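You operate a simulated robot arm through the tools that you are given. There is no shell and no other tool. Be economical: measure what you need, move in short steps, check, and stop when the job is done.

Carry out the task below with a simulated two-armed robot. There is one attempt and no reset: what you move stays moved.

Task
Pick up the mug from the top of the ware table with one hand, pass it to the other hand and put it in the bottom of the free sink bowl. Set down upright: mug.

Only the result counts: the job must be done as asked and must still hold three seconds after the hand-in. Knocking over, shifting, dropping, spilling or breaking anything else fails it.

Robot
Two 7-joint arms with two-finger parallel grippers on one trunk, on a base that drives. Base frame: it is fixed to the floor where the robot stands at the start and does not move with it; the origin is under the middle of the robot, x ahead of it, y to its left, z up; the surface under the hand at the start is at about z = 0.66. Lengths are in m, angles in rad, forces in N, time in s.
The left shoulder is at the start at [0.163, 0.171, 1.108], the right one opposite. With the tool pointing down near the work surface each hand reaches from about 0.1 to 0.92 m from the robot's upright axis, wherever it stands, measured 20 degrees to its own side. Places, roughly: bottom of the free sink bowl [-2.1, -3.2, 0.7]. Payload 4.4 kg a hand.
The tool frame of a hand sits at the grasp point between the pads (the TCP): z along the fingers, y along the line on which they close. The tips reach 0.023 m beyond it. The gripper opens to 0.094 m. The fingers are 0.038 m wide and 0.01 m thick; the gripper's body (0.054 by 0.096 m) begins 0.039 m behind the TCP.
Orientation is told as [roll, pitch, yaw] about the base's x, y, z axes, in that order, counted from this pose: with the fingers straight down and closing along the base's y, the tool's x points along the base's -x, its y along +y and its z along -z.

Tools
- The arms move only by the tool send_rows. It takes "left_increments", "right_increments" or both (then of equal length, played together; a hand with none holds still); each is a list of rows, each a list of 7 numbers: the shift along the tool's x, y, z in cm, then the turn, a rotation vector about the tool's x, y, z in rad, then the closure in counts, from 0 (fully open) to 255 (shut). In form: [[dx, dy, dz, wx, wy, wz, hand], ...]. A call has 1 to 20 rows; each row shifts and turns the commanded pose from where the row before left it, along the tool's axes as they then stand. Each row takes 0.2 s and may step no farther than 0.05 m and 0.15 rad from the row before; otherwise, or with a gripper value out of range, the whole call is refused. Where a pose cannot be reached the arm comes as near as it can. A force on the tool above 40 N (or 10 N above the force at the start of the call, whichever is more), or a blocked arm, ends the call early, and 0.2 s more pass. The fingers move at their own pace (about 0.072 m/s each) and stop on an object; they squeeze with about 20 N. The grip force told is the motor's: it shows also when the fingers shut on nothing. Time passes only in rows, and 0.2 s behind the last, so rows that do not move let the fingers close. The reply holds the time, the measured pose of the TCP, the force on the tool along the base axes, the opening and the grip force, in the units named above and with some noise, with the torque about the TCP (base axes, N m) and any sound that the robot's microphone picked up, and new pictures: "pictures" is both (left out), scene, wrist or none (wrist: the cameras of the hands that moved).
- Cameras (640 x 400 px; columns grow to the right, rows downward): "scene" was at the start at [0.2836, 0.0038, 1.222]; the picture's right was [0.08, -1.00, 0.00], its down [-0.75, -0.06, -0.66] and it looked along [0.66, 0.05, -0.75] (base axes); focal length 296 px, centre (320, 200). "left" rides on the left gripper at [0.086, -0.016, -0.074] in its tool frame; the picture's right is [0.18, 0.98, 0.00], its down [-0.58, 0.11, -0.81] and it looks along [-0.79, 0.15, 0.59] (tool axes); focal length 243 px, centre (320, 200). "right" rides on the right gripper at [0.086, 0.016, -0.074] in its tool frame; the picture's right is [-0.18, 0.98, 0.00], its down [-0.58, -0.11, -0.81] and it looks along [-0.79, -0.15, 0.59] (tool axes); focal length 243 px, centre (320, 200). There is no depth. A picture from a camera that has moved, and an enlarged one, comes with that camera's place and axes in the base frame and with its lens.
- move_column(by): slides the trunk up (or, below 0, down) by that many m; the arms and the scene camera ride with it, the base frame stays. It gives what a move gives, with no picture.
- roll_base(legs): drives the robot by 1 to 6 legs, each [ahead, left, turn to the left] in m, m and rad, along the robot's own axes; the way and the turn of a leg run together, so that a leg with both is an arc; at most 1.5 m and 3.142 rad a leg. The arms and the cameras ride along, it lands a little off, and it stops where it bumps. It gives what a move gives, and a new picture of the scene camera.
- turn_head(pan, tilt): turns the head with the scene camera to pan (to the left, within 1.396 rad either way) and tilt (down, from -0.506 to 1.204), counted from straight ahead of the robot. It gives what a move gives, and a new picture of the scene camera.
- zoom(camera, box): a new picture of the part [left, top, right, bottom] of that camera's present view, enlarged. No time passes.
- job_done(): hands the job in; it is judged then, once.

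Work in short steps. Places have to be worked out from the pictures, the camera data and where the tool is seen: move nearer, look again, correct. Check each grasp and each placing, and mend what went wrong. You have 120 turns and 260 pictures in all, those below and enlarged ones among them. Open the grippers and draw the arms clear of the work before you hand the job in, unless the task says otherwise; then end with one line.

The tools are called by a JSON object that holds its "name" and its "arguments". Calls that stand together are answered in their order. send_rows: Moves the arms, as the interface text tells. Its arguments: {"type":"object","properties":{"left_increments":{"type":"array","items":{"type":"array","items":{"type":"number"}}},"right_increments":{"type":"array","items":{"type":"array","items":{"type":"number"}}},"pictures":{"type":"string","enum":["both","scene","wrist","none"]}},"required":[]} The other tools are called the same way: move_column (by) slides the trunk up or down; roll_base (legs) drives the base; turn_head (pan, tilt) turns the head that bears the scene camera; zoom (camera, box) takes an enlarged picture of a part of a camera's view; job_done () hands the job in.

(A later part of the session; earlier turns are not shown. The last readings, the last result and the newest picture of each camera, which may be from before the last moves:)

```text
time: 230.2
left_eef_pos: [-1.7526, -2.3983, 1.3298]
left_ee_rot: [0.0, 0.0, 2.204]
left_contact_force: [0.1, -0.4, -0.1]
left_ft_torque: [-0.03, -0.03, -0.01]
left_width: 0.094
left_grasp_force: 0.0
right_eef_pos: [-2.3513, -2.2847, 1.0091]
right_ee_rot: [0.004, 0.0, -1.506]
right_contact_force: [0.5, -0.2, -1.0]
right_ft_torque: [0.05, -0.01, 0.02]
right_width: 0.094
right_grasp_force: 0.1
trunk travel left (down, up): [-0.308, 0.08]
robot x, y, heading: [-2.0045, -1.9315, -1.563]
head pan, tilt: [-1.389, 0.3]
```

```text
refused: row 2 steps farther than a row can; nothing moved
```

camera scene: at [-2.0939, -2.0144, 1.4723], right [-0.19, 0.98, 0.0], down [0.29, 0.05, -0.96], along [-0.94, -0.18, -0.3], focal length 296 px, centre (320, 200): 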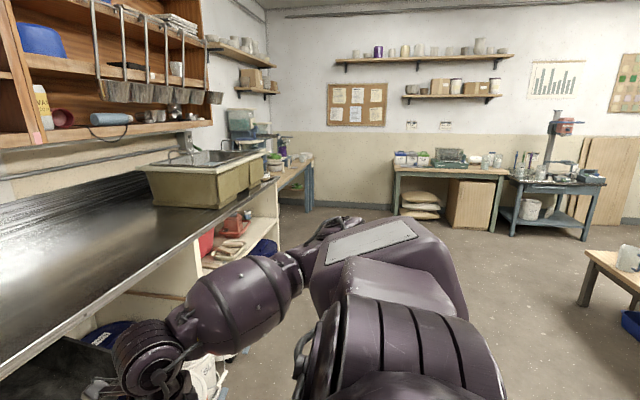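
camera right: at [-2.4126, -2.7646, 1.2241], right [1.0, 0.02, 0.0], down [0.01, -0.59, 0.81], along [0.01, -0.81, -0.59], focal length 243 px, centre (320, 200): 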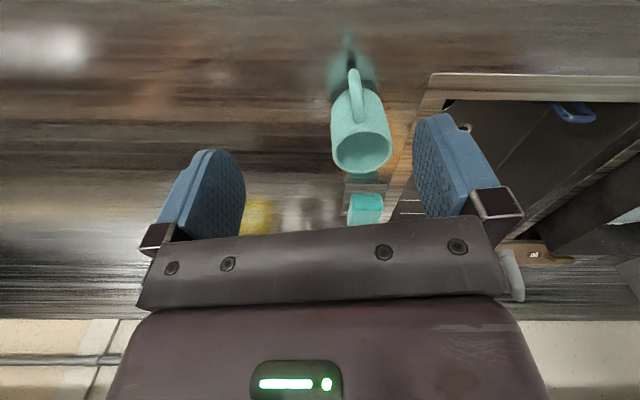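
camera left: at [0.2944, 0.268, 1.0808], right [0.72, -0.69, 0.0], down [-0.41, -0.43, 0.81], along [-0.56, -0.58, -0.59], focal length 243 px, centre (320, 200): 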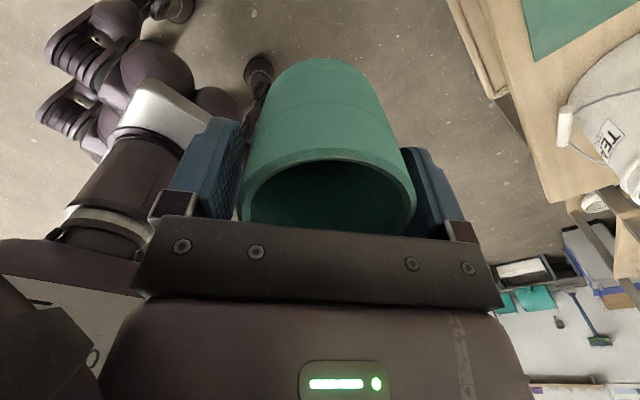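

One row was too long, so I resend with shorter steps.

{"name": "send_rows", "arguments": {"right_increments": [[0, 0, -4, 0, 0, -0.14, 0], [-3, 0, -3, 0, 0, 0, 0], [-3, 1, -3, 0, 0, 0, 0], [-4, 1, 0, 0, 0, 0, 0], [-4, 1, 0, 0, 0, 0, 0], [-4, 1, 0, 0, 0, 0, 0], [-4, 1, 0, 0, 0, 0, 0], [0, 0, 0, 0, 0, 0, 0]], "pictures": "none"}}

{"name": "turn_head", "arguments": {"pan": -0.4, "tilt": 0.7}}

```text
time: 232.0
left_eef_pos: [-1.7533, -2.3965, 1.3306]
left_ee_rot: [-0.002, -0.001, 2.206]
left_contact_force: [0.7, 0.4, -0.8]
left_ft_torque: [-0.01, -0.03, -0.01]
left_width: 0.0941
left_grasp_force: 0.1
right_eef_pos: [-2.2584, -2.4884, 1.11]
right_ee_rot: [0.005, 0.001, -1.368]
right_contact_force: [-0.2, -0.3, -0.1]
right_ft_torque: [-0.03, 0.0, 0.0]
right_width: 0.094
right_grasp_force: 0.1
trunk travel left (down, up): [-0.308, 0.08]
robot x, y, heading: [-2.0068, -1.9342, -1.566]
head pan, tilt: [-1.389, 0.3]
```

```text
time: 233.2
left_eef_pos: [-1.7522, -2.3955, 1.3295]
left_ee_rot: [-0.002, -0.001, 2.205]
left_contact_force: [0.7, -0.1, -0.1]
left_ft_torque: [0.01, 0.02, -0.01]
left_width: 0.0941
left_grasp_force: 0.0
right_eef_pos: [-2.2588, -2.4896, 1.1082]
right_ee_rot: [0.006, -0.001, -1.368]
right_contact_force: [-0.4, 0.7, 0.4]
right_ft_torque: [-0.01, -0.02, 0.01]
right_width: 0.0941
right_grasp_force: 0.0
trunk travel left (down, up): [-0.308, 0.08]
robot x, y, heading: [-2.0044, -1.9309, -1.566]
head pan, tilt: [-0.4, 0.7]
camera scene: at [-2.0345, -2.0757, 1.4362], right [-0.92, 0.38, 0.0], down [0.25, 0.59, -0.77], along [-0.29, -0.71, -0.64], focal length 296 px, centre (320, 200)
```

scene: 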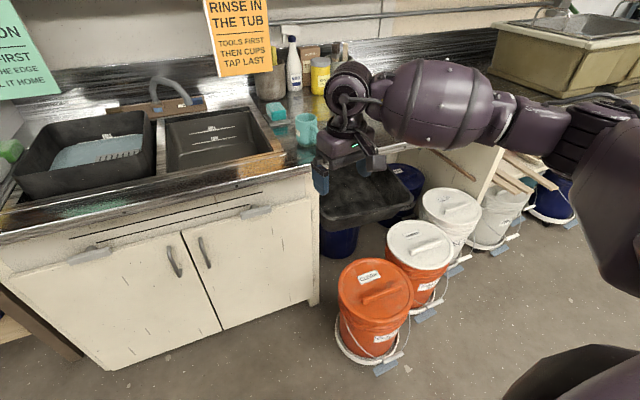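

The arm is in its good posture again, at 0.56 m ahead with no limits. I drive forward again and check the mug.

{"name": "roll_base", "arguments": {"legs": [[0.37, 0, 0]]}}

{"name": "zoom", "arguments": {"camera": "right", "box": [0, 0, 640, 400]}}

```text
time: 235.6
left_eef_pos: [-1.7492, -2.7705, 1.3306]
left_ee_rot: [-0.002, -0.002, 2.206]
left_contact_force: [0.1, -0.4, 0.7]
left_ft_torque: [0.03, 0.02, 0.01]
left_width: 0.094
left_grasp_force: 0.1
right_eef_pos: [-2.2568, -2.863, 1.1088]
right_ee_rot: [0.005, 0.0, -1.368]
right_contact_force: [-0.2, -1.2, 0.3]
right_ft_torque: [-0.01, -0.02, -0.04]
right_width: 0.094
right_grasp_force: 0.1
trunk travel left (down, up): [-0.308, 0.08]
robot x, y, heading: [-1.9971, -2.3077, -1.563]
head pan, tilt: [-0.4, 0.7]
camera scene: at [-2.0324, -2.4493, 1.4361], right [-0.92, 0.38, 0.0], down [0.25, 0.6, -0.76], along [-0.29, -0.71, -0.64], focal length 296 px, centre (320, 200)
```

scene: 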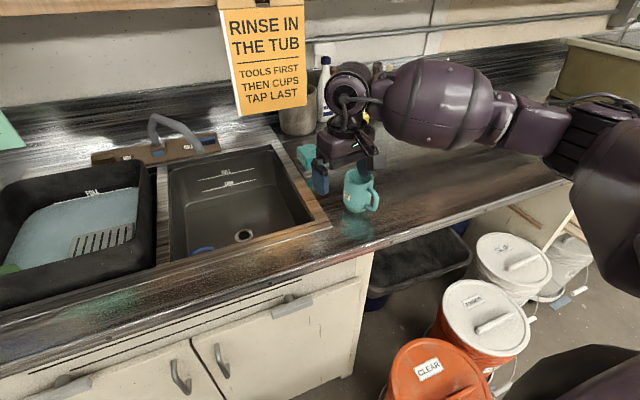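

```text
1.00 times, centred on (320, 200) of right (not enlarged: the box is as wide or as high as the picture)
camera zoom: at [-2.2588, -2.7754, 1.1839], right [1.0, 0.02, 0.0], down [0.01, -0.59, 0.81], along [0.02, -0.81, -0.59], focal length 243 px, centre (320, 200)
```

zoom: 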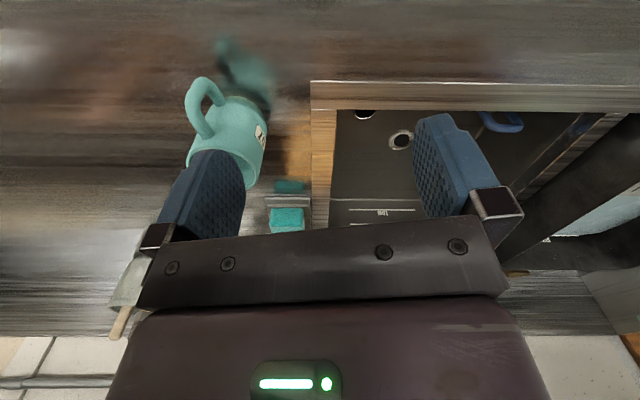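

The mug is at about (-2.358, -2.978) with its handle at about 110°. I move the open right hand over it, adjusting yaw slightly.

{"name": "send_rows", "arguments": {"right_increments": [[0, 0, 0, 0, 0, -0.12, 0], [-1.9, -3.34, 0, 0, 0, 0, 0], [-1.9, -3.34, 0, 0, 0, 0, 0], [-1.9, -3.34, 0, 0, 0, 0, 0], [-1.9, -3.34, 0, 0, 0, 0, 0], [0, 0, 3, 0, 0, 0, 0], [0, 0, 0, 0, 0, 0, 0]], "pictures": "both"}}

{"name": "zoom", "arguments": {"camera": "scene", "box": [150, 110, 400, 270]}}

```text
time: 237.2
left_eef_pos: [-1.7489, -2.7705, 1.3306]
left_ee_rot: [-0.003, 0.001, 2.206]
left_contact_force: [1.4, -0.9, -0.7]
left_ft_torque: [0.01, 0.01, -0.01]
left_width: 0.094
left_grasp_force: 0.1
right_eef_pos: [-2.3598, -2.9759, 1.0768]
right_ee_rot: [0.005, 0.0, -1.248]
right_contact_force: [0.4, -0.6, 0.3]
right_ft_torque: [-0.02, 0.02, -0.01]
right_width: 0.094
right_grasp_force: 0.1
trunk travel left (down, up): [-0.308, 0.08]
robot x, y, heading: [-2.0001, -2.306, -1.565]
head pan, tilt: [-0.4, 0.7]
camera scene: at [-2.0321, -2.4484, 1.4362], right [-0.92, 0.38, 0.0], down [0.25, 0.59, -0.77], along [-0.29, -0.71, -0.64], focal length 296 px, centre (320, 200)
camera right: at [-2.3716, -2.8906, 1.1538], right [0.99, 0.14, 0.0], down [0.08, -0.59, 0.81], along [0.11, -0.8, -0.59], focal length 243 px, centre (320, 200)
```

scene: 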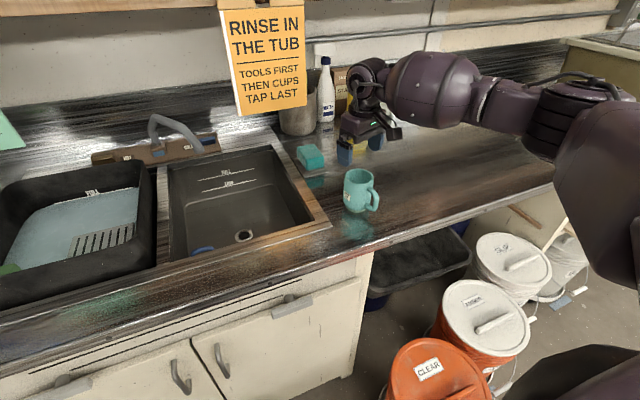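
right: 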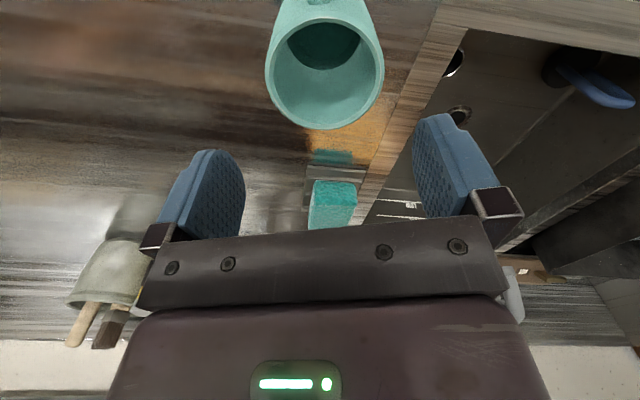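

```text
2.50 times, centred on (275, 190) of scene
camera zoom: at [-2.0321, -2.4484, 1.4362], right [-0.92, 0.38, 0.0], down [0.25, 0.59, -0.77], along [-0.29, -0.71, -0.64], focal length 739 px, centre (432, 225)
```

zoom: 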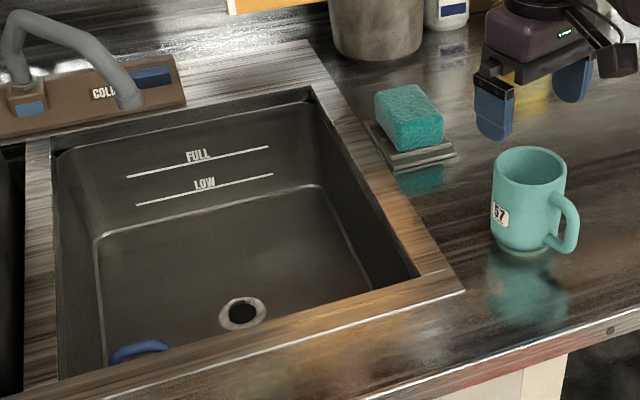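

Well aligned, with the mug 9 mm toward the camera side. I correct and go down around the body.

{"name": "send_rows", "arguments": {"right_increments": [[0.9, 0, 2.5, 0, 0, 0, 0], [0, 0, 2.5, 0, 0, 0, 0], [0, 0, 2.5, 0, 0, 0, 0], [0, 0, 2.5, 0, 0, 0, 0], [0, 0, 0, 0, 0, 0, 0]], "pictures": "both"}}

{"name": "zoom", "arguments": {"camera": "scene", "box": [280, 100, 440, 230]}}

```text
time: 238.4
left_eef_pos: [-1.7502, -2.7687, 1.3308]
left_ee_rot: [-0.001, 0.0, 2.208]
left_contact_force: [0.7, -0.2, -0.4]
left_ft_torque: [0.0, -0.04, 0.04]
left_width: 0.0942
left_grasp_force: 0.1
right_eef_pos: [-2.3617, -2.9682, 0.9774]
right_ee_rot: [0.003, 0.0, -1.248]
right_contact_force: [-0.2, 0.1, 0.3]
right_ft_torque: [0.0, 0.0, -0.03]
right_width: 0.094
right_grasp_force: 0.0
trunk travel left (down, up): [-0.308, 0.08]
robot x, y, heading: [-2.0008, -2.3033, -1.564]
head pan, tilt: [-0.4, 0.7]
camera scene: at [-2.0324, -2.4483, 1.4363], right [-0.92, 0.38, 0.0], down [0.25, 0.59, -0.77], along [-0.29, -0.71, -0.64], focal length 296 px, centre (320, 200)
camera right: at [-2.3746, -2.8817, 1.0528], right [0.99, 0.14, 0.0], down [0.08, -0.59, 0.81], along [0.11, -0.8, -0.59], focal length 243 px, centre (320, 200)
```

scene: 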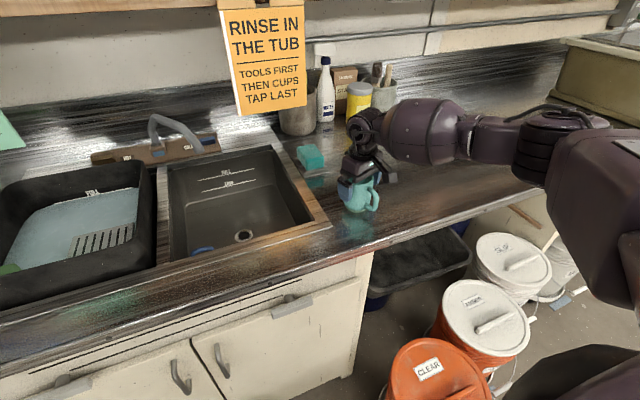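
right: 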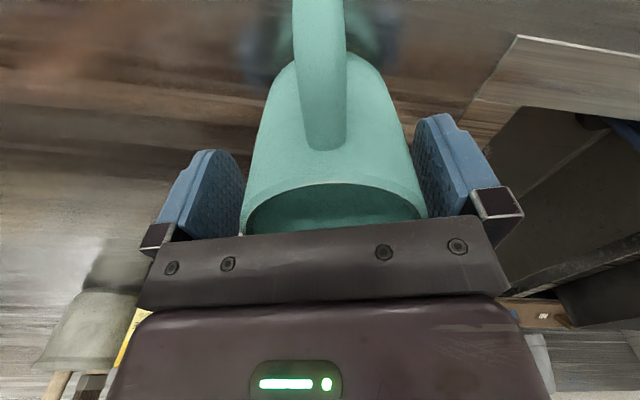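

```text
3.08 times, centred on (360, 165) of scene
camera zoom: at [-2.0324, -2.4483, 1.4363], right [-0.92, 0.38, 0.0], down [0.25, 0.59, -0.77], along [-0.29, -0.71, -0.64], focal length 909 px, centre (197, 308)
```

zoom: 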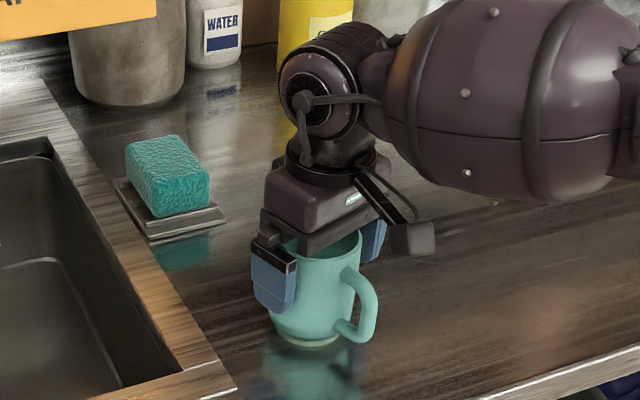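

Perfect alignment. I close, then lift with the trunk.

{"name": "send_rows", "arguments": {"right_increments": [[0, 0, 0, 0, 0, 0, 40], [0, 0, 0, 0, 0, 0, 60], [0, 0, 0, 0, 0, 0, 90], [0, 0, 0, 0, 0, 0, 255], [0, 0, 0, 0, 0, 0, 255]], "pictures": "none"}}

{"name": "move_column", "arguments": {"by": 0.075}}

{"name": "zoom", "arguments": {"camera": "scene", "box": [150, 110, 450, 300]}}

```text
time: 239.6
left_eef_pos: [-1.75, -2.7681, 1.33]
left_ee_rot: [-0.002, -0.002, 2.209]
left_contact_force: [0.2, 0.4, 0.6]
left_ft_torque: [0.0, -0.01, -0.03]
left_width: 0.094
left_grasp_force: 0.0
right_eef_pos: [-2.3626, -2.9698, 0.9768]
right_ee_rot: [0.004, 0.001, -1.248]
right_contact_force: [0.4, 0.3, 0.4]
right_ft_torque: [0.0, 0.02, -0.03]
right_width: 0.0719
right_grasp_force: 19.6
trunk travel left (down, up): [-0.308, 0.08]
robot x, y, heading: [-2.0041, -2.306, -1.568]
head pan, tilt: [-0.4, 0.7]
```

```text
time: 240.8
left_eef_pos: [-1.7505, -2.7691, 1.404]
left_ee_rot: [-0.002, -0.001, 2.206]
left_contact_force: [0.1, -0.5, 0.6]
left_ft_torque: [0.0, 0.01, -0.03]
left_width: 0.0941
left_grasp_force: 0.1
right_eef_pos: [-2.3612, -2.9684, 1.0526]
right_ee_rot: [0.005, -0.002, -1.247]
right_contact_force: [0.4, 0.5, -3.1]
right_ft_torque: [-0.01, -0.03, 0.0]
right_width: 0.0702
right_grasp_force: 20.4
trunk travel left (down, up): [-0.383, 0.005]
robot x, y, heading: [-2.0019, -2.3037, -1.563]
head pan, tilt: [-0.4, 0.7]
```

```text
2.11 times, centred on (300, 205) of scene
camera zoom: at [-2.0325, -2.4434, 1.5114], right [-0.92, 0.38, 0.0], down [0.25, 0.59, -0.76], along [-0.29, -0.71, -0.64], focal length 622 px, centre (362, 190)
```

zoom: 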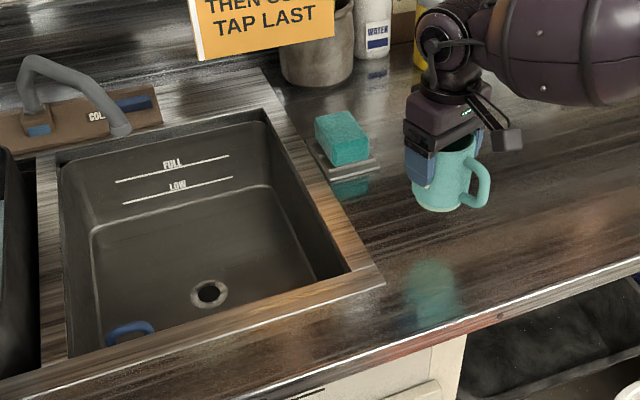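

The mug is lifted (3.1 N, firm). The drain is at the bowl's centre and a blue item lies at its left front, so I aim for (-2.14, -3.12) on clear floor. First I move the hand left over the bowl, then nudge the base.

{"name": "send_rows", "arguments": {"right_increments": [[-1.2, 3.6, 0, 0, 0, 0, 255], [-1.2, 3.6, 0, 0, 0, 0, 255], [-1.2, 3.6, 0, 0, 0, 0, 255], [-1.2, 3.6, 0, 0, 0, 0, 255], [-1.2, 3.6, 0, 0, 0, 0, 255], [0, 0, 0, 0, 0, 0, 255]], "pictures": "none"}}

{"name": "roll_base", "arguments": {"legs": [[0.095, 0.05, 0]]}}

{"name": "turn_head", "arguments": {"pan": -0.3, "tilt": 0.85}}

```text
time: 242.2
left_eef_pos: [-1.7523, -2.7695, 1.4062]
left_ee_rot: [-0.001, 0.0, 2.206]
left_contact_force: [-0.2, 0.9, -0.9]
left_ft_torque: [0.04, -0.01, -0.04]
left_width: 0.0939
left_grasp_force: 0.0
right_eef_pos: [-2.1744, -2.9676, 1.0546]
right_ee_rot: [0.007, -0.001, -1.249]
right_contact_force: [-0.1, -0.2, -3.8]
right_ft_torque: [0.02, -0.03, -0.02]
right_width: 0.0702
right_grasp_force: 20.7
trunk travel left (down, up): [-0.383, 0.005]
robot x, y, heading: [-2.0043, -2.2991, -1.563]
head pan, tilt: [-0.4, 0.7]
```

```text
time: 243.3
left_eef_pos: [-1.6998, -2.8638, 1.406]
left_ee_rot: [-0.003, -0.002, 2.206]
left_contact_force: [0.7, 0.0, -0.1]
left_ft_torque: [-0.01, 0.01, -0.03]
left_width: 0.0939
left_grasp_force: 0.2
right_eef_pos: [-2.1227, -3.0627, 1.0536]
right_ee_rot: [0.006, -0.001, -1.247]
right_contact_force: [0.0, 0.3, -2.3]
right_ft_torque: [-0.03, -0.04, -0.01]
right_width: 0.0702
right_grasp_force: 20.2
trunk travel left (down, up): [-0.383, 0.005]
robot x, y, heading: [-1.953, -2.3986, -1.564]
head pan, tilt: [-0.4, 0.7]
camera scene: at [-1.9821, -2.5379, 1.5114], right [-0.92, 0.38, 0.0], down [0.25, 0.6, -0.76], along [-0.29, -0.71, -0.64], focal length 296 px, centre (320, 200)
```

scene: 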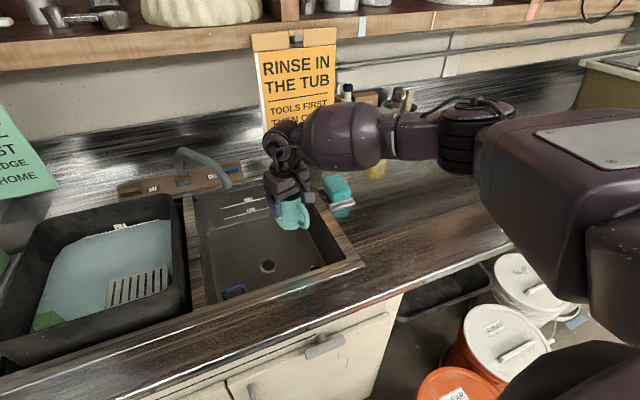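

```text
time: 244.0
left_eef_pos: [-1.6993, -2.8633, 1.406]
left_ee_rot: [-0.002, -0.001, 2.205]
left_contact_force: [-0.4, -0.9, -0.5]
left_ft_torque: [0.0, 0.0, 0.0]
left_width: 0.0939
left_grasp_force: 0.0
right_eef_pos: [-2.1239, -3.0623, 1.0526]
right_ee_rot: [0.005, 0.0, -1.248]
right_contact_force: [-0.6, 0.1, -3.6]
right_ft_torque: [-0.03, -0.01, 0.01]
right_width: 0.07
right_grasp_force: 19.8
trunk travel left (down, up): [-0.383, 0.005]
robot x, y, heading: [-1.9487, -2.3997, -1.566]
head pan, tilt: [-0.3, 0.85]
camera scene: at [-1.9726, -2.5335, 1.4992], right [-0.96, 0.29, 0.0], down [0.22, 0.72, -0.66], along [-0.19, -0.63, -0.75], focal length 296 px, centre (320, 200)
```

scene: 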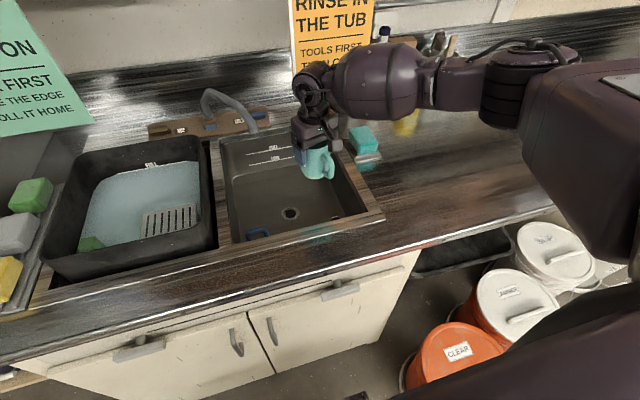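

Next I shift to above (-2.145, -3.125) and lower partway to a TCP height of 0.90, watching the forearm clearance.

{"name": "send_rows", "arguments": {"right_increments": [[-2.65, -2, 0, 0, 0, 0, 255], [-2.65, -2, 0, 0, 0, 0, 255], [0, 0, 3, 0, 0, 0, 255], [0, 0, 3, 0, 0, 0, 255], [0, 0, 3, 0, 0, 0, 255], [0, 0, 3, 0, 0, 0, 255], [0, 0, 3, 0, 0, 0, 255], [0, 0, 0, 0, 0, 0, 255]], "pictures": "both"}}

{"name": "zoom", "arguments": {"camera": "scene", "box": [200, 50, 420, 250]}}

```text
time: 245.8
left_eef_pos: [-1.6997, -2.8648, 1.4057]
left_ee_rot: [-0.002, 0.0, 2.205]
left_contact_force: [0.3, -0.1, 0.0]
left_ft_torque: [-0.02, 0.0, -0.02]
left_width: 0.0942
left_grasp_force: 0.1
right_eef_pos: [-2.1442, -3.1241, 0.9825]
right_ee_rot: [0.004, 0.0, -1.248]
right_contact_force: [1.0, 1.2, -2.6]
right_ft_torque: [-0.03, -0.01, -0.01]
right_width: 0.0699
right_grasp_force: 20.0
right hand out of reach, approached as far as the arm can: row 5, 6, 7
trunk travel left (down, up): [-0.383, 0.005]
robot x, y, heading: [-1.9515, -2.3975, -1.565]
head pan, tilt: [-0.3, 0.85]
camera scene: at [-1.9725, -2.5338, 1.4992], right [-0.96, 0.29, 0.0], down [0.22, 0.72, -0.66], along [-0.19, -0.63, -0.75], focal length 296 px, centre (320, 200)
camera right: at [-2.1568, -3.0383, 1.0589], right [0.99, 0.14, 0.0], down [0.08, -0.59, 0.81], along [0.11, -0.8, -0.59], focal length 243 px, centre (320, 200)
```

scene: 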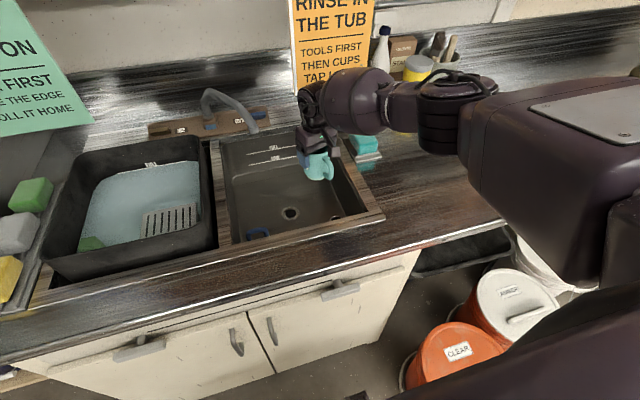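
right: 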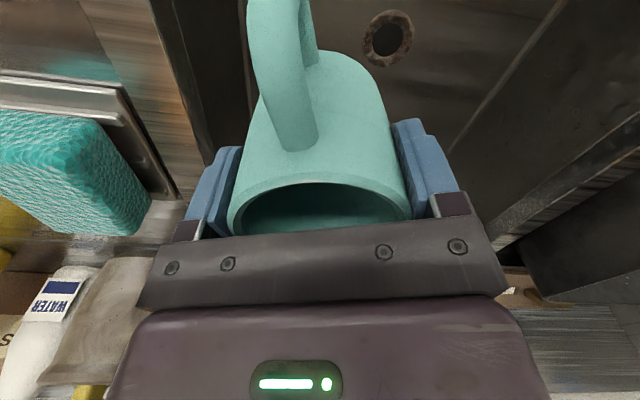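

```text
2.00 times, centred on (310, 150) of scene
camera zoom: at [-1.9725, -2.5338, 1.4992], right [-0.96, 0.29, 0.0], down [0.22, 0.72, -0.66], along [-0.19, -0.63, -0.75], focal length 591 px, centre (340, 300)
```

zoom: 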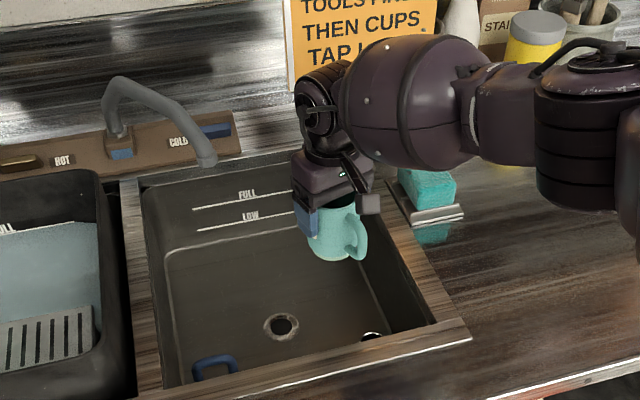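

The arm is at its low limit, so I continue with the trunk. The elbow (about 1.27 m) and forearm stay clear of the counter by my estimate. I lower 0.12 m first and check.

{"name": "move_column", "arguments": {"by": -0.12}}

{"name": "turn_head", "arguments": {"pan": -0.35, "tilt": 0.85}}

{"name": "zoom", "arguments": {"camera": "right", "box": [0, 0, 640, 400]}}

```text
time: 247.3
left_eef_pos: [-1.7002, -2.8622, 1.2872]
left_ee_rot: [0.0, 0.001, 2.206]
left_contact_force: [-0.1, -0.6, 0.6]
left_ft_torque: [-0.04, 0.03, 0.02]
left_width: 0.0942
left_grasp_force: 0.1
right_eef_pos: [-2.1449, -3.1251, 0.8668]
right_ee_rot: [0.003, -0.001, -1.246]
right_contact_force: [-0.7, 0.4, -2.4]
right_ft_torque: [-0.02, 0.0, 0.02]
right_width: 0.07
right_grasp_force: 19.8
trunk travel left (down, up): [-0.263, 0.125]
robot x, y, heading: [-1.9524, -2.3999, -1.564]
head pan, tilt: [-0.3, 0.85]
```

```text
time: 248.0
left_eef_pos: [-1.7019, -2.8643, 1.2854]
left_ee_rot: [-0.001, 0.0, 2.206]
left_contact_force: [0.1, 0.0, 0.3]
left_ft_torque: [-0.04, 0.01, 0.0]
left_width: 0.0939
left_grasp_force: 0.0
right_eef_pos: [-2.1444, -3.1249, 0.8642]
right_ee_rot: [0.006, -0.001, -1.247]
right_contact_force: [-0.1, -0.1, -3.0]
right_ft_torque: [-0.02, 0.04, -0.01]
right_width: 0.0701
right_grasp_force: 20.0
trunk travel left (down, up): [-0.263, 0.125]
robot x, y, heading: [-1.9507, -2.3978, -1.568]
head pan, tilt: [-0.351, 0.85]
camera scene: at [-1.976, -2.5575, 1.3767], right [-0.94, 0.34, 0.0], down [0.25, 0.71, -0.66], along [-0.22, -0.62, -0.75], focal length 296 px, centre (320, 200)
```

scene: 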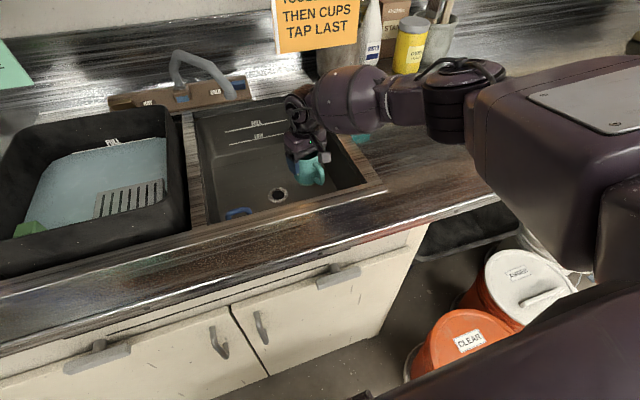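

```text
1.00 times, centred on (320, 200) of right (not enlarged: the box is as wide or as high as the picture)
camera zoom: at [-2.1568, -3.038, 0.9396], right [0.99, 0.14, 0.0], down [0.08, -0.59, 0.81], along [0.11, -0.8, -0.59], focal length 243 px, centre (320, 200)
```

zoom: 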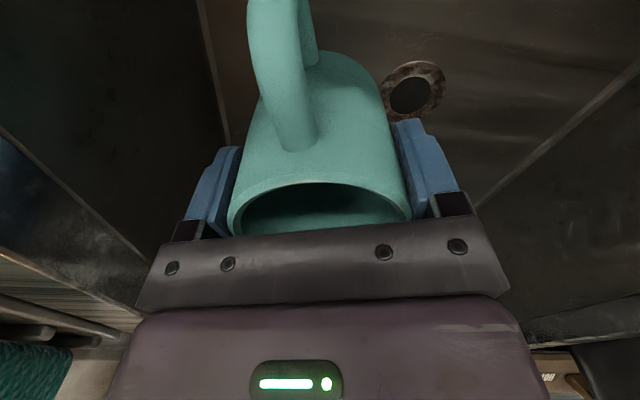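

The mug is inside the bowl, clear of the drain and walls. I lower 5 cm more, then 1.5 cm, watching the force.

{"name": "move_column", "arguments": {"by": -0.05}}

{"name": "move_column", "arguments": {"by": -0.015}}

{"name": "zoom", "arguments": {"camera": "scene", "box": [180, 50, 500, 250]}}

```text
time: 248.9
left_eef_pos: [-1.6996, -2.8617, 1.2374]
left_ee_rot: [0.0, 0.0, 2.206]
left_contact_force: [-0.9, -0.2, 0.3]
left_ft_torque: [0.0, 0.0, 0.02]
left_width: 0.0939
left_grasp_force: 0.0
right_eef_pos: [-2.1441, -3.1231, 0.8157]
right_ee_rot: [0.005, -0.004, -1.249]
right_contact_force: [-0.2, -0.2, -3.1]
right_ft_torque: [-0.02, 0.01, 0.02]
right_width: 0.07
right_grasp_force: 19.9
trunk travel left (down, up): [-0.213, 0.175]
robot x, y, heading: [-1.9522, -2.3967, -1.567]
head pan, tilt: [-0.351, 0.85]
```

```text
time: 249.5
left_eef_pos: [-1.7, -2.8634, 1.2196]
left_ee_rot: [-0.001, -0.002, 2.206]
left_contact_force: [-0.5, -0.1, 0.1]
left_ft_torque: [-0.01, -0.04, 0.03]
left_width: 0.0939
left_grasp_force: 0.1
right_eef_pos: [-2.1442, -3.1243, 0.7997]
right_ee_rot: [0.005, -0.002, -1.248]
right_contact_force: [0.9, -0.9, 0.5]
right_ft_torque: [-0.08, 0.03, 0.07]
right_width: 0.07
right_grasp_force: 19.9
trunk travel left (down, up): [-0.198, 0.19]
robot x, y, heading: [-1.9499, -2.3977, -1.57]
head pan, tilt: [-0.351, 0.85]
```

```text
2.00 times, centred on (340, 150) of scene
camera zoom: at [-1.9758, -2.6059, 1.3068], right [-0.94, 0.34, 0.0], down [0.25, 0.71, -0.66], along [-0.22, -0.62, -0.75], focal length 591 px, centre (280, 300)
```

zoom: 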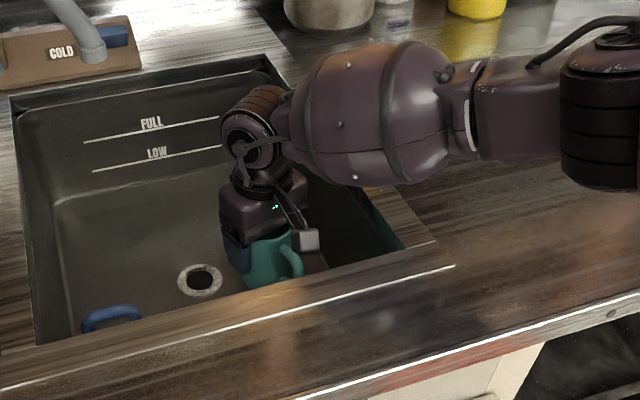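

Contact: the vertical force rose from -3.1 to +0.5 N at a TCP height of 0.80, so the mug is touching the bowl floor. I press 2 mm more and open.

{"name": "move_column", "arguments": {"by": -0.002}}

{"name": "send_rows", "arguments": {"right_increments": [[0, 0, 0, 0, 0, 0, 60], [0, 0, 0, 0, 0, 0, 44], [0, 0, 0, 0, 0, 0, 20], [0, 0, 0, 0, 0, 0, 0], [0, 0, 0, 0, 0, 0, 0]], "pictures": "both"}}

```text
time: 250.0
left_eef_pos: [-1.6995, -2.8618, 1.2195]
left_ee_rot: [0.001, 0.0, 2.204]
left_contact_force: [0.1, 0.0, 0.7]
left_ft_torque: [0.0, 0.02, -0.02]
left_width: 0.0941
left_grasp_force: 0.1
right_eef_pos: [-2.1444, -3.1239, 0.7972]
right_ee_rot: [0.003, -0.001, -1.248]
right_contact_force: [-0.8, 2.7, 7.0]
right_ft_torque: [0.21, 0.34, -0.08]
right_width: 0.0701
right_grasp_force: 20.1
trunk travel left (down, up): [-0.196, 0.192]
robot x, y, heading: [-1.9508, -2.3994, -1.567]
head pan, tilt: [-0.351, 0.85]
```

```text
time: 251.2
left_eef_pos: [-1.6997, -2.8631, 1.2181]
left_ee_rot: [-0.001, 0.0, 2.208]
left_contact_force: [-0.2, 0.2, -0.6]
left_ft_torque: [0.01, 0.0, 0.01]
left_width: 0.0938
left_grasp_force: 0.0
right_eef_pos: [-2.1446, -3.1244, 0.7965]
right_ee_rot: [0.005, 0.0, -1.249]
right_contact_force: [0.5, -0.4, 0.3]
right_ft_torque: [-0.02, 0.0, 0.0]
right_width: 0.0942
right_grasp_force: 0.1
trunk travel left (down, up): [-0.196, 0.192]
robot x, y, heading: [-1.9511, -2.3991, -1.559]
head pan, tilt: [-0.351, 0.85]
camera scene: at [-1.9757, -2.6076, 1.3048], right [-0.94, 0.34, 0.0], down [0.25, 0.71, -0.66], along [-0.22, -0.62, -0.75], focal length 296 px, centre (320, 200)
camera right: at [-2.1567, -3.0377, 0.8727], right [0.99, 0.14, 0.0], down [0.08, -0.59, 0.81], along [0.11, -0.8, -0.59], focal length 243 px, centre (320, 200)
```

scene: 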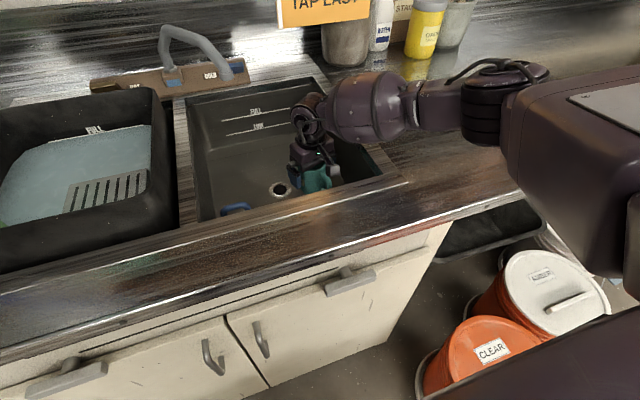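
right: 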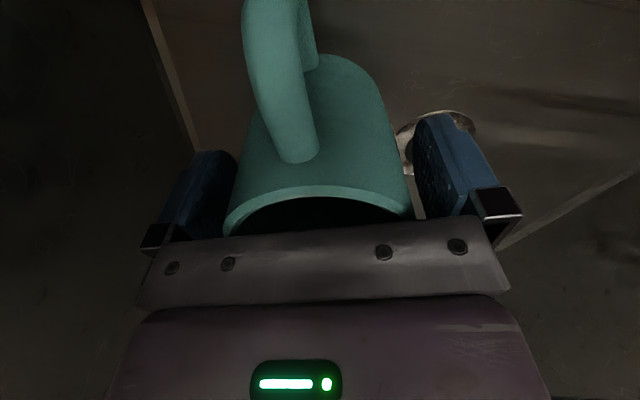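

Released: the fingers are fully open and the force is zero. I raise the trunk straight up, then check the mug.

{"name": "move_column", "arguments": {"by": 0.19}}

{"name": "turn_head", "arguments": {"pan": -0.2, "tilt": 0.95}}

{"name": "zoom", "arguments": {"camera": "right", "box": [0, 0, 640, 400]}}

```text
time: 253.3
left_eef_pos: [-1.6998, -2.8626, 1.4089]
left_ee_rot: [-0.001, -0.001, 2.206]
left_contact_force: [-0.3, 0.6, -0.4]
left_ft_torque: [-0.01, 0.0, -0.02]
left_width: 0.0942
left_grasp_force: 0.0
right_eef_pos: [-2.1437, -3.1241, 0.9866]
right_ee_rot: [0.004, -0.001, -1.246]
right_contact_force: [-0.5, 0.2, -0.6]
right_ft_torque: [0.0, 0.02, -0.02]
right_width: 0.094
right_grasp_force: 0.0
trunk travel left (down, up): [-0.386, 0.002]
robot x, y, heading: [-1.9541, -2.3974, -1.565]
head pan, tilt: [-0.351, 0.85]
```

```text
time: 254.0
left_eef_pos: [-1.7002, -2.8635, 1.4075]
left_ee_rot: [-0.002, 0.0, 2.208]
left_contact_force: [-0.5, 0.7, -0.5]
left_ft_torque: [-0.02, 0.02, -0.02]
left_width: 0.0943
left_grasp_force: 0.1
right_eef_pos: [-2.1438, -3.124, 0.9874]
right_ee_rot: [0.005, 0.002, -1.248]
right_contact_force: [0.1, -0.1, 0.4]
right_ft_torque: [0.02, -0.01, -0.01]
right_width: 0.0941
right_grasp_force: 0.1
trunk travel left (down, up): [-0.386, 0.002]
robot x, y, heading: [-1.9536, -2.3977, -1.564]
head pan, tilt: [-0.201, 0.949]
camera scene: at [-1.9639, -2.5304, 1.4945], right [-0.98, 0.19, 0.0], down [0.16, 0.8, -0.58], along [-0.11, -0.57, -0.81], focal length 296 px, centre (320, 200)
```

scene: 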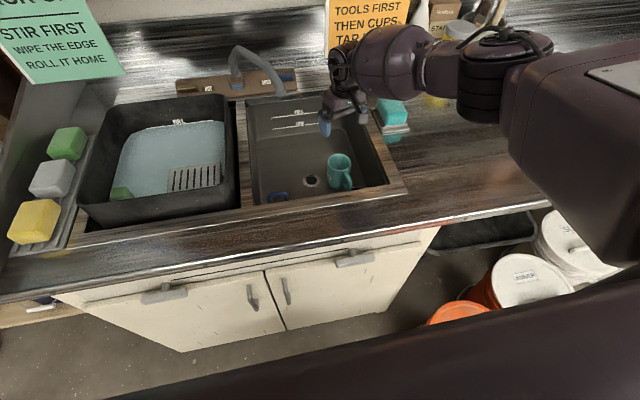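

```text
1.00 times, centred on (320, 200) of right (not enlarged: the box is as wide or as high as the picture)
camera zoom: at [-2.1567, -3.0377, 1.0627], right [0.99, 0.14, 0.0], down [0.08, -0.59, 0.81], along [0.11, -0.8, -0.59], focal length 243 px, centre (320, 200)
```

zoom: 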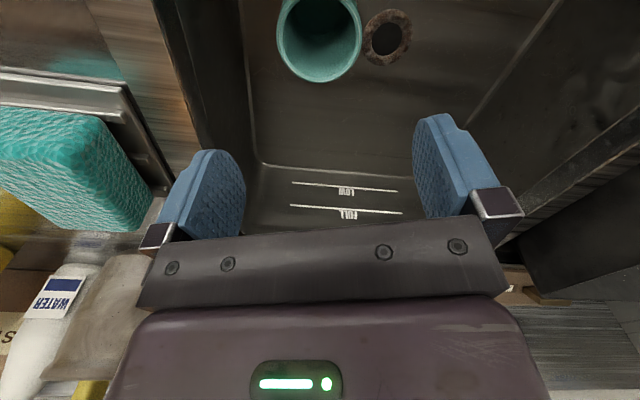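

The mug stands upright on the bowl floor. Now I must put the lid right. I back away from the counter and draw the right hand in.

{"name": "roll_base", "arguments": {"legs": [[-0.6, 0, 0]]}}

{"name": "send_rows", "arguments": {"right_increments": [[4, 0, 0, 0, 0, 0, 0], [4, 0, 0, 0, 0, 0, 0], [4, 0, 0, 0, 0, 0, 0], [4, 0, 0, 0, 0, 0, 0], [0, 0, -3, 0, 0, 0, 0], [0, 0, -3, 0, 0, 0, 0]], "pictures": "none"}}

{"name": "roll_base", "arguments": {"legs": [[0, 0.8, 0], [0, 0.8, 0], [0, 0, 1.565], [0, 0.8, 0], [0, 0.75, 0]]}}

{"name": "turn_head", "arguments": {"pan": -0.3, "tilt": 0.6}}

```text
time: 257.4
left_eef_pos: [-1.7036, -2.2584, 1.4083]
left_ee_rot: [-0.002, 0.001, 2.208]
left_contact_force: [-0.2, 0.4, 0.6]
left_ft_torque: [-0.01, 0.02, -0.02]
left_width: 0.094
left_grasp_force: 0.1
right_eef_pos: [-2.1481, -2.5207, 0.9859]
right_ee_rot: [0.005, 0.0, -1.245]
right_contact_force: [0.3, 0.6, -0.2]
right_ft_torque: [-0.01, 0.02, -0.02]
right_width: 0.0942
right_grasp_force: 0.0
trunk travel left (down, up): [-0.386, 0.002]
robot x, y, heading: [-1.9537, -1.7938, -1.564]
head pan, tilt: [-0.201, 0.949]
camera scene: at [-1.9673, -1.9256, 1.4945], right [-0.98, 0.19, 0.0], down [0.16, 0.8, -0.58], along [-0.11, -0.57, -0.81], focal length 296 px, centre (320, 200)
```

scene: 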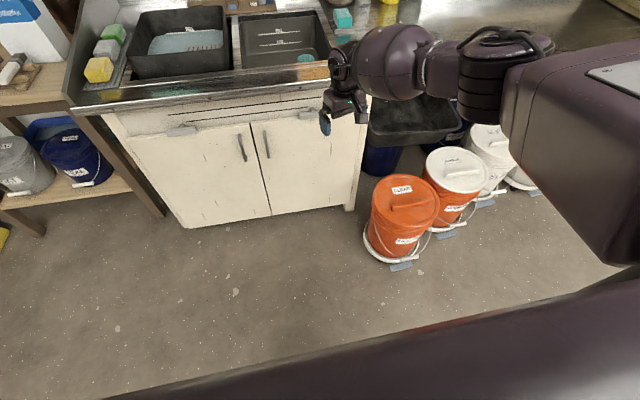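

```text
time: 258.8
left_eef_pos: [-1.7042, -2.2584, 1.4087]
left_ee_rot: [-0.003, 0.0, 2.207]
left_contact_force: [0.2, 0.0, -1.3]
left_ft_torque: [-0.02, -0.01, 0.03]
left_width: 0.0939
left_grasp_force: 0.0
right_eef_pos: [-2.1983, -2.3667, 1.0476]
right_ee_rot: [0.005, -0.002, -1.248]
right_contact_force: [0.8, -0.6, -0.7]
right_ft_torque: [0.03, -0.04, -0.04]
right_width: 0.094
right_grasp_force: 0.1
trunk travel left (down, up): [-0.386, 0.002]
robot x, y, heading: [-1.952, -1.7945, -1.565]
head pan, tilt: [-0.201, 0.949]
```

```text
time: 290.6
left_eef_pos: [0.09, 0.0185, 1.4075]
left_ee_rot: [-0.001, -0.002, -2.505]
left_contact_force: [-0.2, 0.6, 0.7]
left_ft_torque: [0.01, -0.01, -0.01]
left_width: 0.0939
left_grasp_force: 0.1
right_eef_pos: [0.1984, -0.4757, 1.0471]
right_ee_rot: [0.005, 0.0, 0.326]
right_contact_force: [0.2, 0.3, 0.7]
right_ft_torque: [0.02, -0.01, -0.02]
right_width: 0.094
right_grasp_force: 0.1
trunk travel left (down, up): [-0.386, 0.002]
robot x, y, heading: [-0.373, -0.234, 0.009]
head pan, tilt: [-0.201, 0.949]
camera scene: at [-0.2436, -0.2496, 1.4945], right [-0.19, -0.98, 0.0], down [-0.8, 0.16, -0.58], along [0.57, -0.11, -0.81], focal length 296 px, centre (320, 200)
```

scene: 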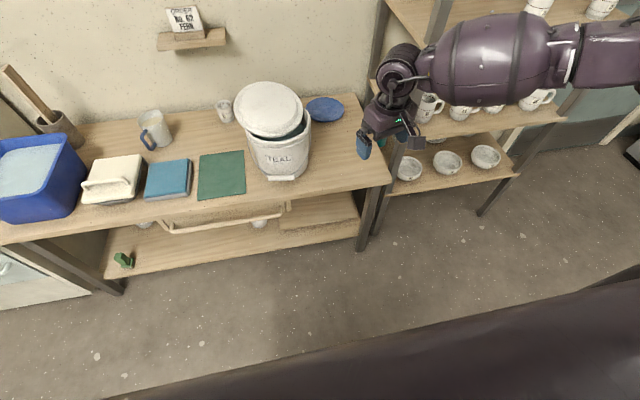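

```text
time: 291.5
left_eef_pos: [0.0903, 0.0195, 1.4094]
left_ee_rot: [-0.003, 0.001, -2.504]
left_contact_force: [0.8, 0.4, -0.8]
left_ft_torque: [0.04, 0.02, 0.03]
left_width: 0.094
left_grasp_force: 0.0
right_eef_pos: [0.1981, -0.4753, 1.0478]
right_ee_rot: [0.005, 0.001, 0.325]
right_contact_force: [-0.2, 0.4, 0.4]
right_ft_torque: [0.0, -0.02, 0.01]
right_width: 0.0938
right_grasp_force: 0.1
trunk travel left (down, up): [-0.386, 0.002]
robot x, y, heading: [-0.3776, -0.2324, 0.008]
head pan, tilt: [-0.3, 0.6]
camera scene: at [-0.2304, -0.2612, 1.5228], right [-0.29, -0.96, 0.0], down [-0.54, 0.16, -0.82], along [0.79, -0.24, -0.57], focal length 296 px, centre (320, 200)
```

scene: 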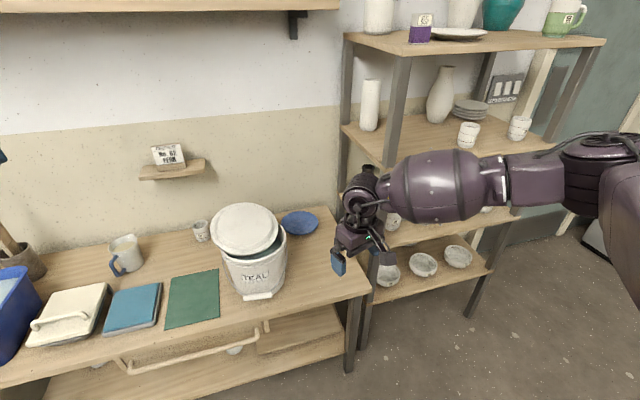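

Back at the table. I zoom in to judge how the lid lies on the bucket.

{"name": "zoom", "arguments": {"camera": "scene", "box": [190, 185, 320, 315]}}

```text
3.08 times, centred on (255, 250) of scene
camera zoom: at [-0.2304, -0.2612, 1.5228], right [-0.29, -0.96, 0.0], down [-0.54, 0.16, -0.82], along [0.79, -0.24, -0.57], focal length 909 px, centre (520, 46)
```

zoom: 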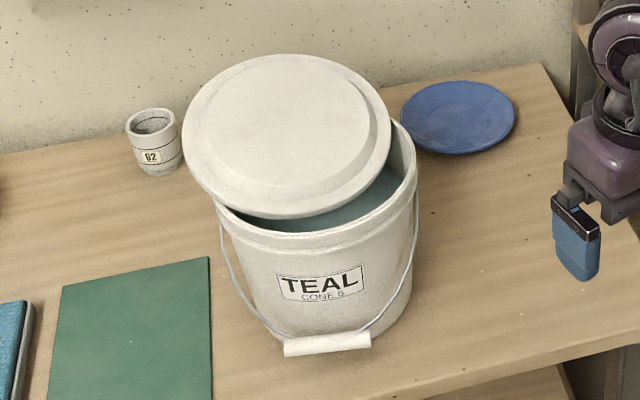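

The lid lies upside down, overhanging the bucket's left side by a few cm, and the bucket itself has not moved noticeably. My plan: the left hand, pointing right (-y) with fingers closing vertically, grips the overhanging edge, lifts, rolls 180° and sets the lid back. First I orient the left hand in free space.

{"name": "send_rows", "arguments": {"left_increments": [[0, 0, 0, 0, 0, -0.147, 0], [0, 0, 0, 0, 0, -0.147, 0], [0, 0, 0, 0, 0, -0.147, 0], [0, 0, 0, 0, 0, -0.147, 0], [0, 0, 0, 0, 0, -0.147, 0], [0, 0, 0, 0, 0, -0.147, 0], [0, 0, 0, 0, 0, -0.147, 0], [0, 0, 0, 0, 0, -0.147, 0], [0, 0, 0, 0, 0, -0.147, 0], [0, 0, 0, 0, 0, -0.147, 0], [0, 0, 0, 0, 0, -0.147, 0], [0, 0, 0, 0, 0, -0.147, 0], [0, 0, 0, 0, 0, -0.147, 0], [0, 0, 0, 0, 0, -0.147, 0], [0, 0, 0, 0, 0, -0.147, 0], [0, 0, 0, 0, 0, -0.147, 0], [0, 0, 0, 0, 0, -0.147, 0]], "pictures": "none"}}

{"name": "send_rows", "arguments": {"left_increments": [[-2, 0, 2, 0, 0, 0, 0], [-2, 0, 2, 0.143, 0, 0, 0], [0, 0, 0, 0.143, 0, 0, 0], [0, 0, 0, 0.143, 0, 0, 0], [0, 0, 0, 0.143, 0, 0, 0], [0, 0, 0, 0.143, 0, 0, 0], [0, 0, 0, 0.143, 0, 0, 0], [0, 0, 0, 0.143, 0, 0, 0], [0, 0, 0, 0.143, 0, 0, 0], [0, 0, 0, 0.143, 0, 0, 0], [0, 0, 0, 0.143, 0, 0, 0], [0, 0, 0, 0.141, 0, 0, 0], [0, 0, 0, 0, 0, 0, 0]], "pictures": "scene"}}

```text
time: 295.1
left_eef_pos: [0.0906, 0.0185, 1.4088]
left_ee_rot: [0.0, 0.003, -0.003]
left_contact_force: [-0.3, -0.8, -0.2]
left_ft_torque: [-0.01, 0.01, -0.02]
left_width: 0.094
left_grasp_force: 0.0
right_eef_pos: [0.1988, -0.4747, 1.0466]
right_ee_rot: [0.004, -0.002, 0.324]
right_contact_force: [0.5, -0.7, -1.1]
right_ft_torque: [-0.02, 0.0, 0.04]
right_width: 0.0941
right_grasp_force: 0.1
trunk travel left (down, up): [-0.386, 0.002]
robot x, y, heading: [-0.3732, -0.2382, 0.005]
head pan, tilt: [-0.3, 0.6]
```

```text
time: 297.9
left_eef_pos: [0.1287, 0.0188, 1.3683]
left_ee_rot: [-1.57, 0.002, -0.004]
left_contact_force: [-0.2, -0.2, -0.2]
left_ft_torque: [0.0, -0.03, -0.03]
left_width: 0.0939
left_grasp_force: 0.1
right_eef_pos: [0.1986, -0.4749, 1.0466]
right_ee_rot: [0.006, -0.001, 0.324]
right_contact_force: [0.6, 1.0, -0.6]
right_ft_torque: [0.0, 0.0, 0.01]
right_width: 0.0938
right_grasp_force: 0.0
trunk travel left (down, up): [-0.386, 0.002]
robot x, y, heading: [-0.3753, -0.231, 0.011]
head pan, tilt: [-0.3, 0.6]
camera scene: at [-0.2305, -0.2611, 1.5229], right [-0.29, -0.96, 0.0], down [-0.54, 0.16, -0.83], along [0.79, -0.24, -0.56], focal length 296 px, centre (320, 200)
```

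scene: 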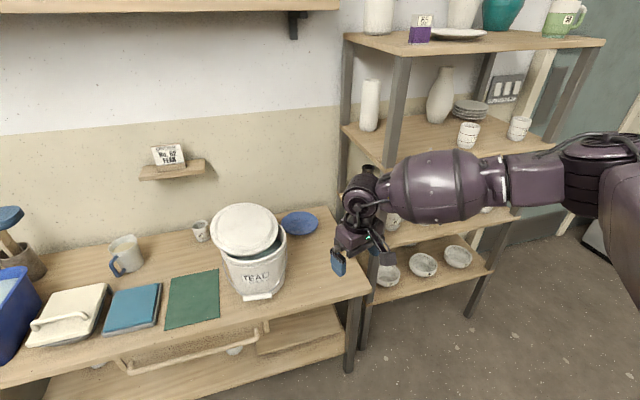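

Reached without limits. I test the 180° roll in free space.

{"name": "send_rows", "arguments": {"left_increments": [[0, 0, 0, 0, 0, 0.15, 0], [0, 0, 0, 0, 0, 0.15, 0], [0, 0, 0, 0, 0, 0.15, 0], [0, 0, 0, 0, 0, 0.15, 0], [0, 0, 0, 0, 0, 0.15, 0], [0, 0, 0, 0, 0, 0.15, 0], [0, 0, 0, 0, 0, 0.15, 0], [0, 0, 0, 0, 0, 0.15, 0], [0, 0, 0, 0, 0, 0.15, 0], [0, 0, 0, 0, 0, 0.15, 0], [0, 0, 0, 0, 0, 0.15, 0], [0, 0, 0, 0, 0, 0.15, 0], [0, 0, 0, 0, 0, 0.15, 0], [0, 0, 0, 0, 0, 0.15, 0], [0, 0, 0, 0, 0, 0.15, 0], [0, 0, 0, 0, 0, 0.15, 0], [0, 0, 0, 0, 0, 0.15, 0], [0, 0, 0, 0, 0, 0.15, 0], [0, 0, 0, 0, 0, 0.15, 0], [0, 0, 0, 0, 0, 0.15, 0]], "pictures": "none"}}

```text
time: 302.1
left_eef_pos: [0.1294, 0.0186, 1.3684]
left_ee_rot: [1.57, -0.142, 3.136]
left_contact_force: [0.6, 0.4, -0.5]
left_ft_torque: [0.03, 0.02, -0.02]
left_width: 0.094
left_grasp_force: 0.2
right_eef_pos: [0.199, -0.4745, 1.0479]
right_ee_rot: [0.005, 0.0, 0.327]
right_contact_force: [-0.6, 1.1, -0.6]
right_ft_torque: [-0.01, -0.01, 0.0]
right_width: 0.0941
right_grasp_force: 0.0
trunk travel left (down, up): [-0.386, 0.002]
robot x, y, heading: [-0.374, -0.2312, 0.004]
head pan, tilt: [-0.3, 0.6]
```

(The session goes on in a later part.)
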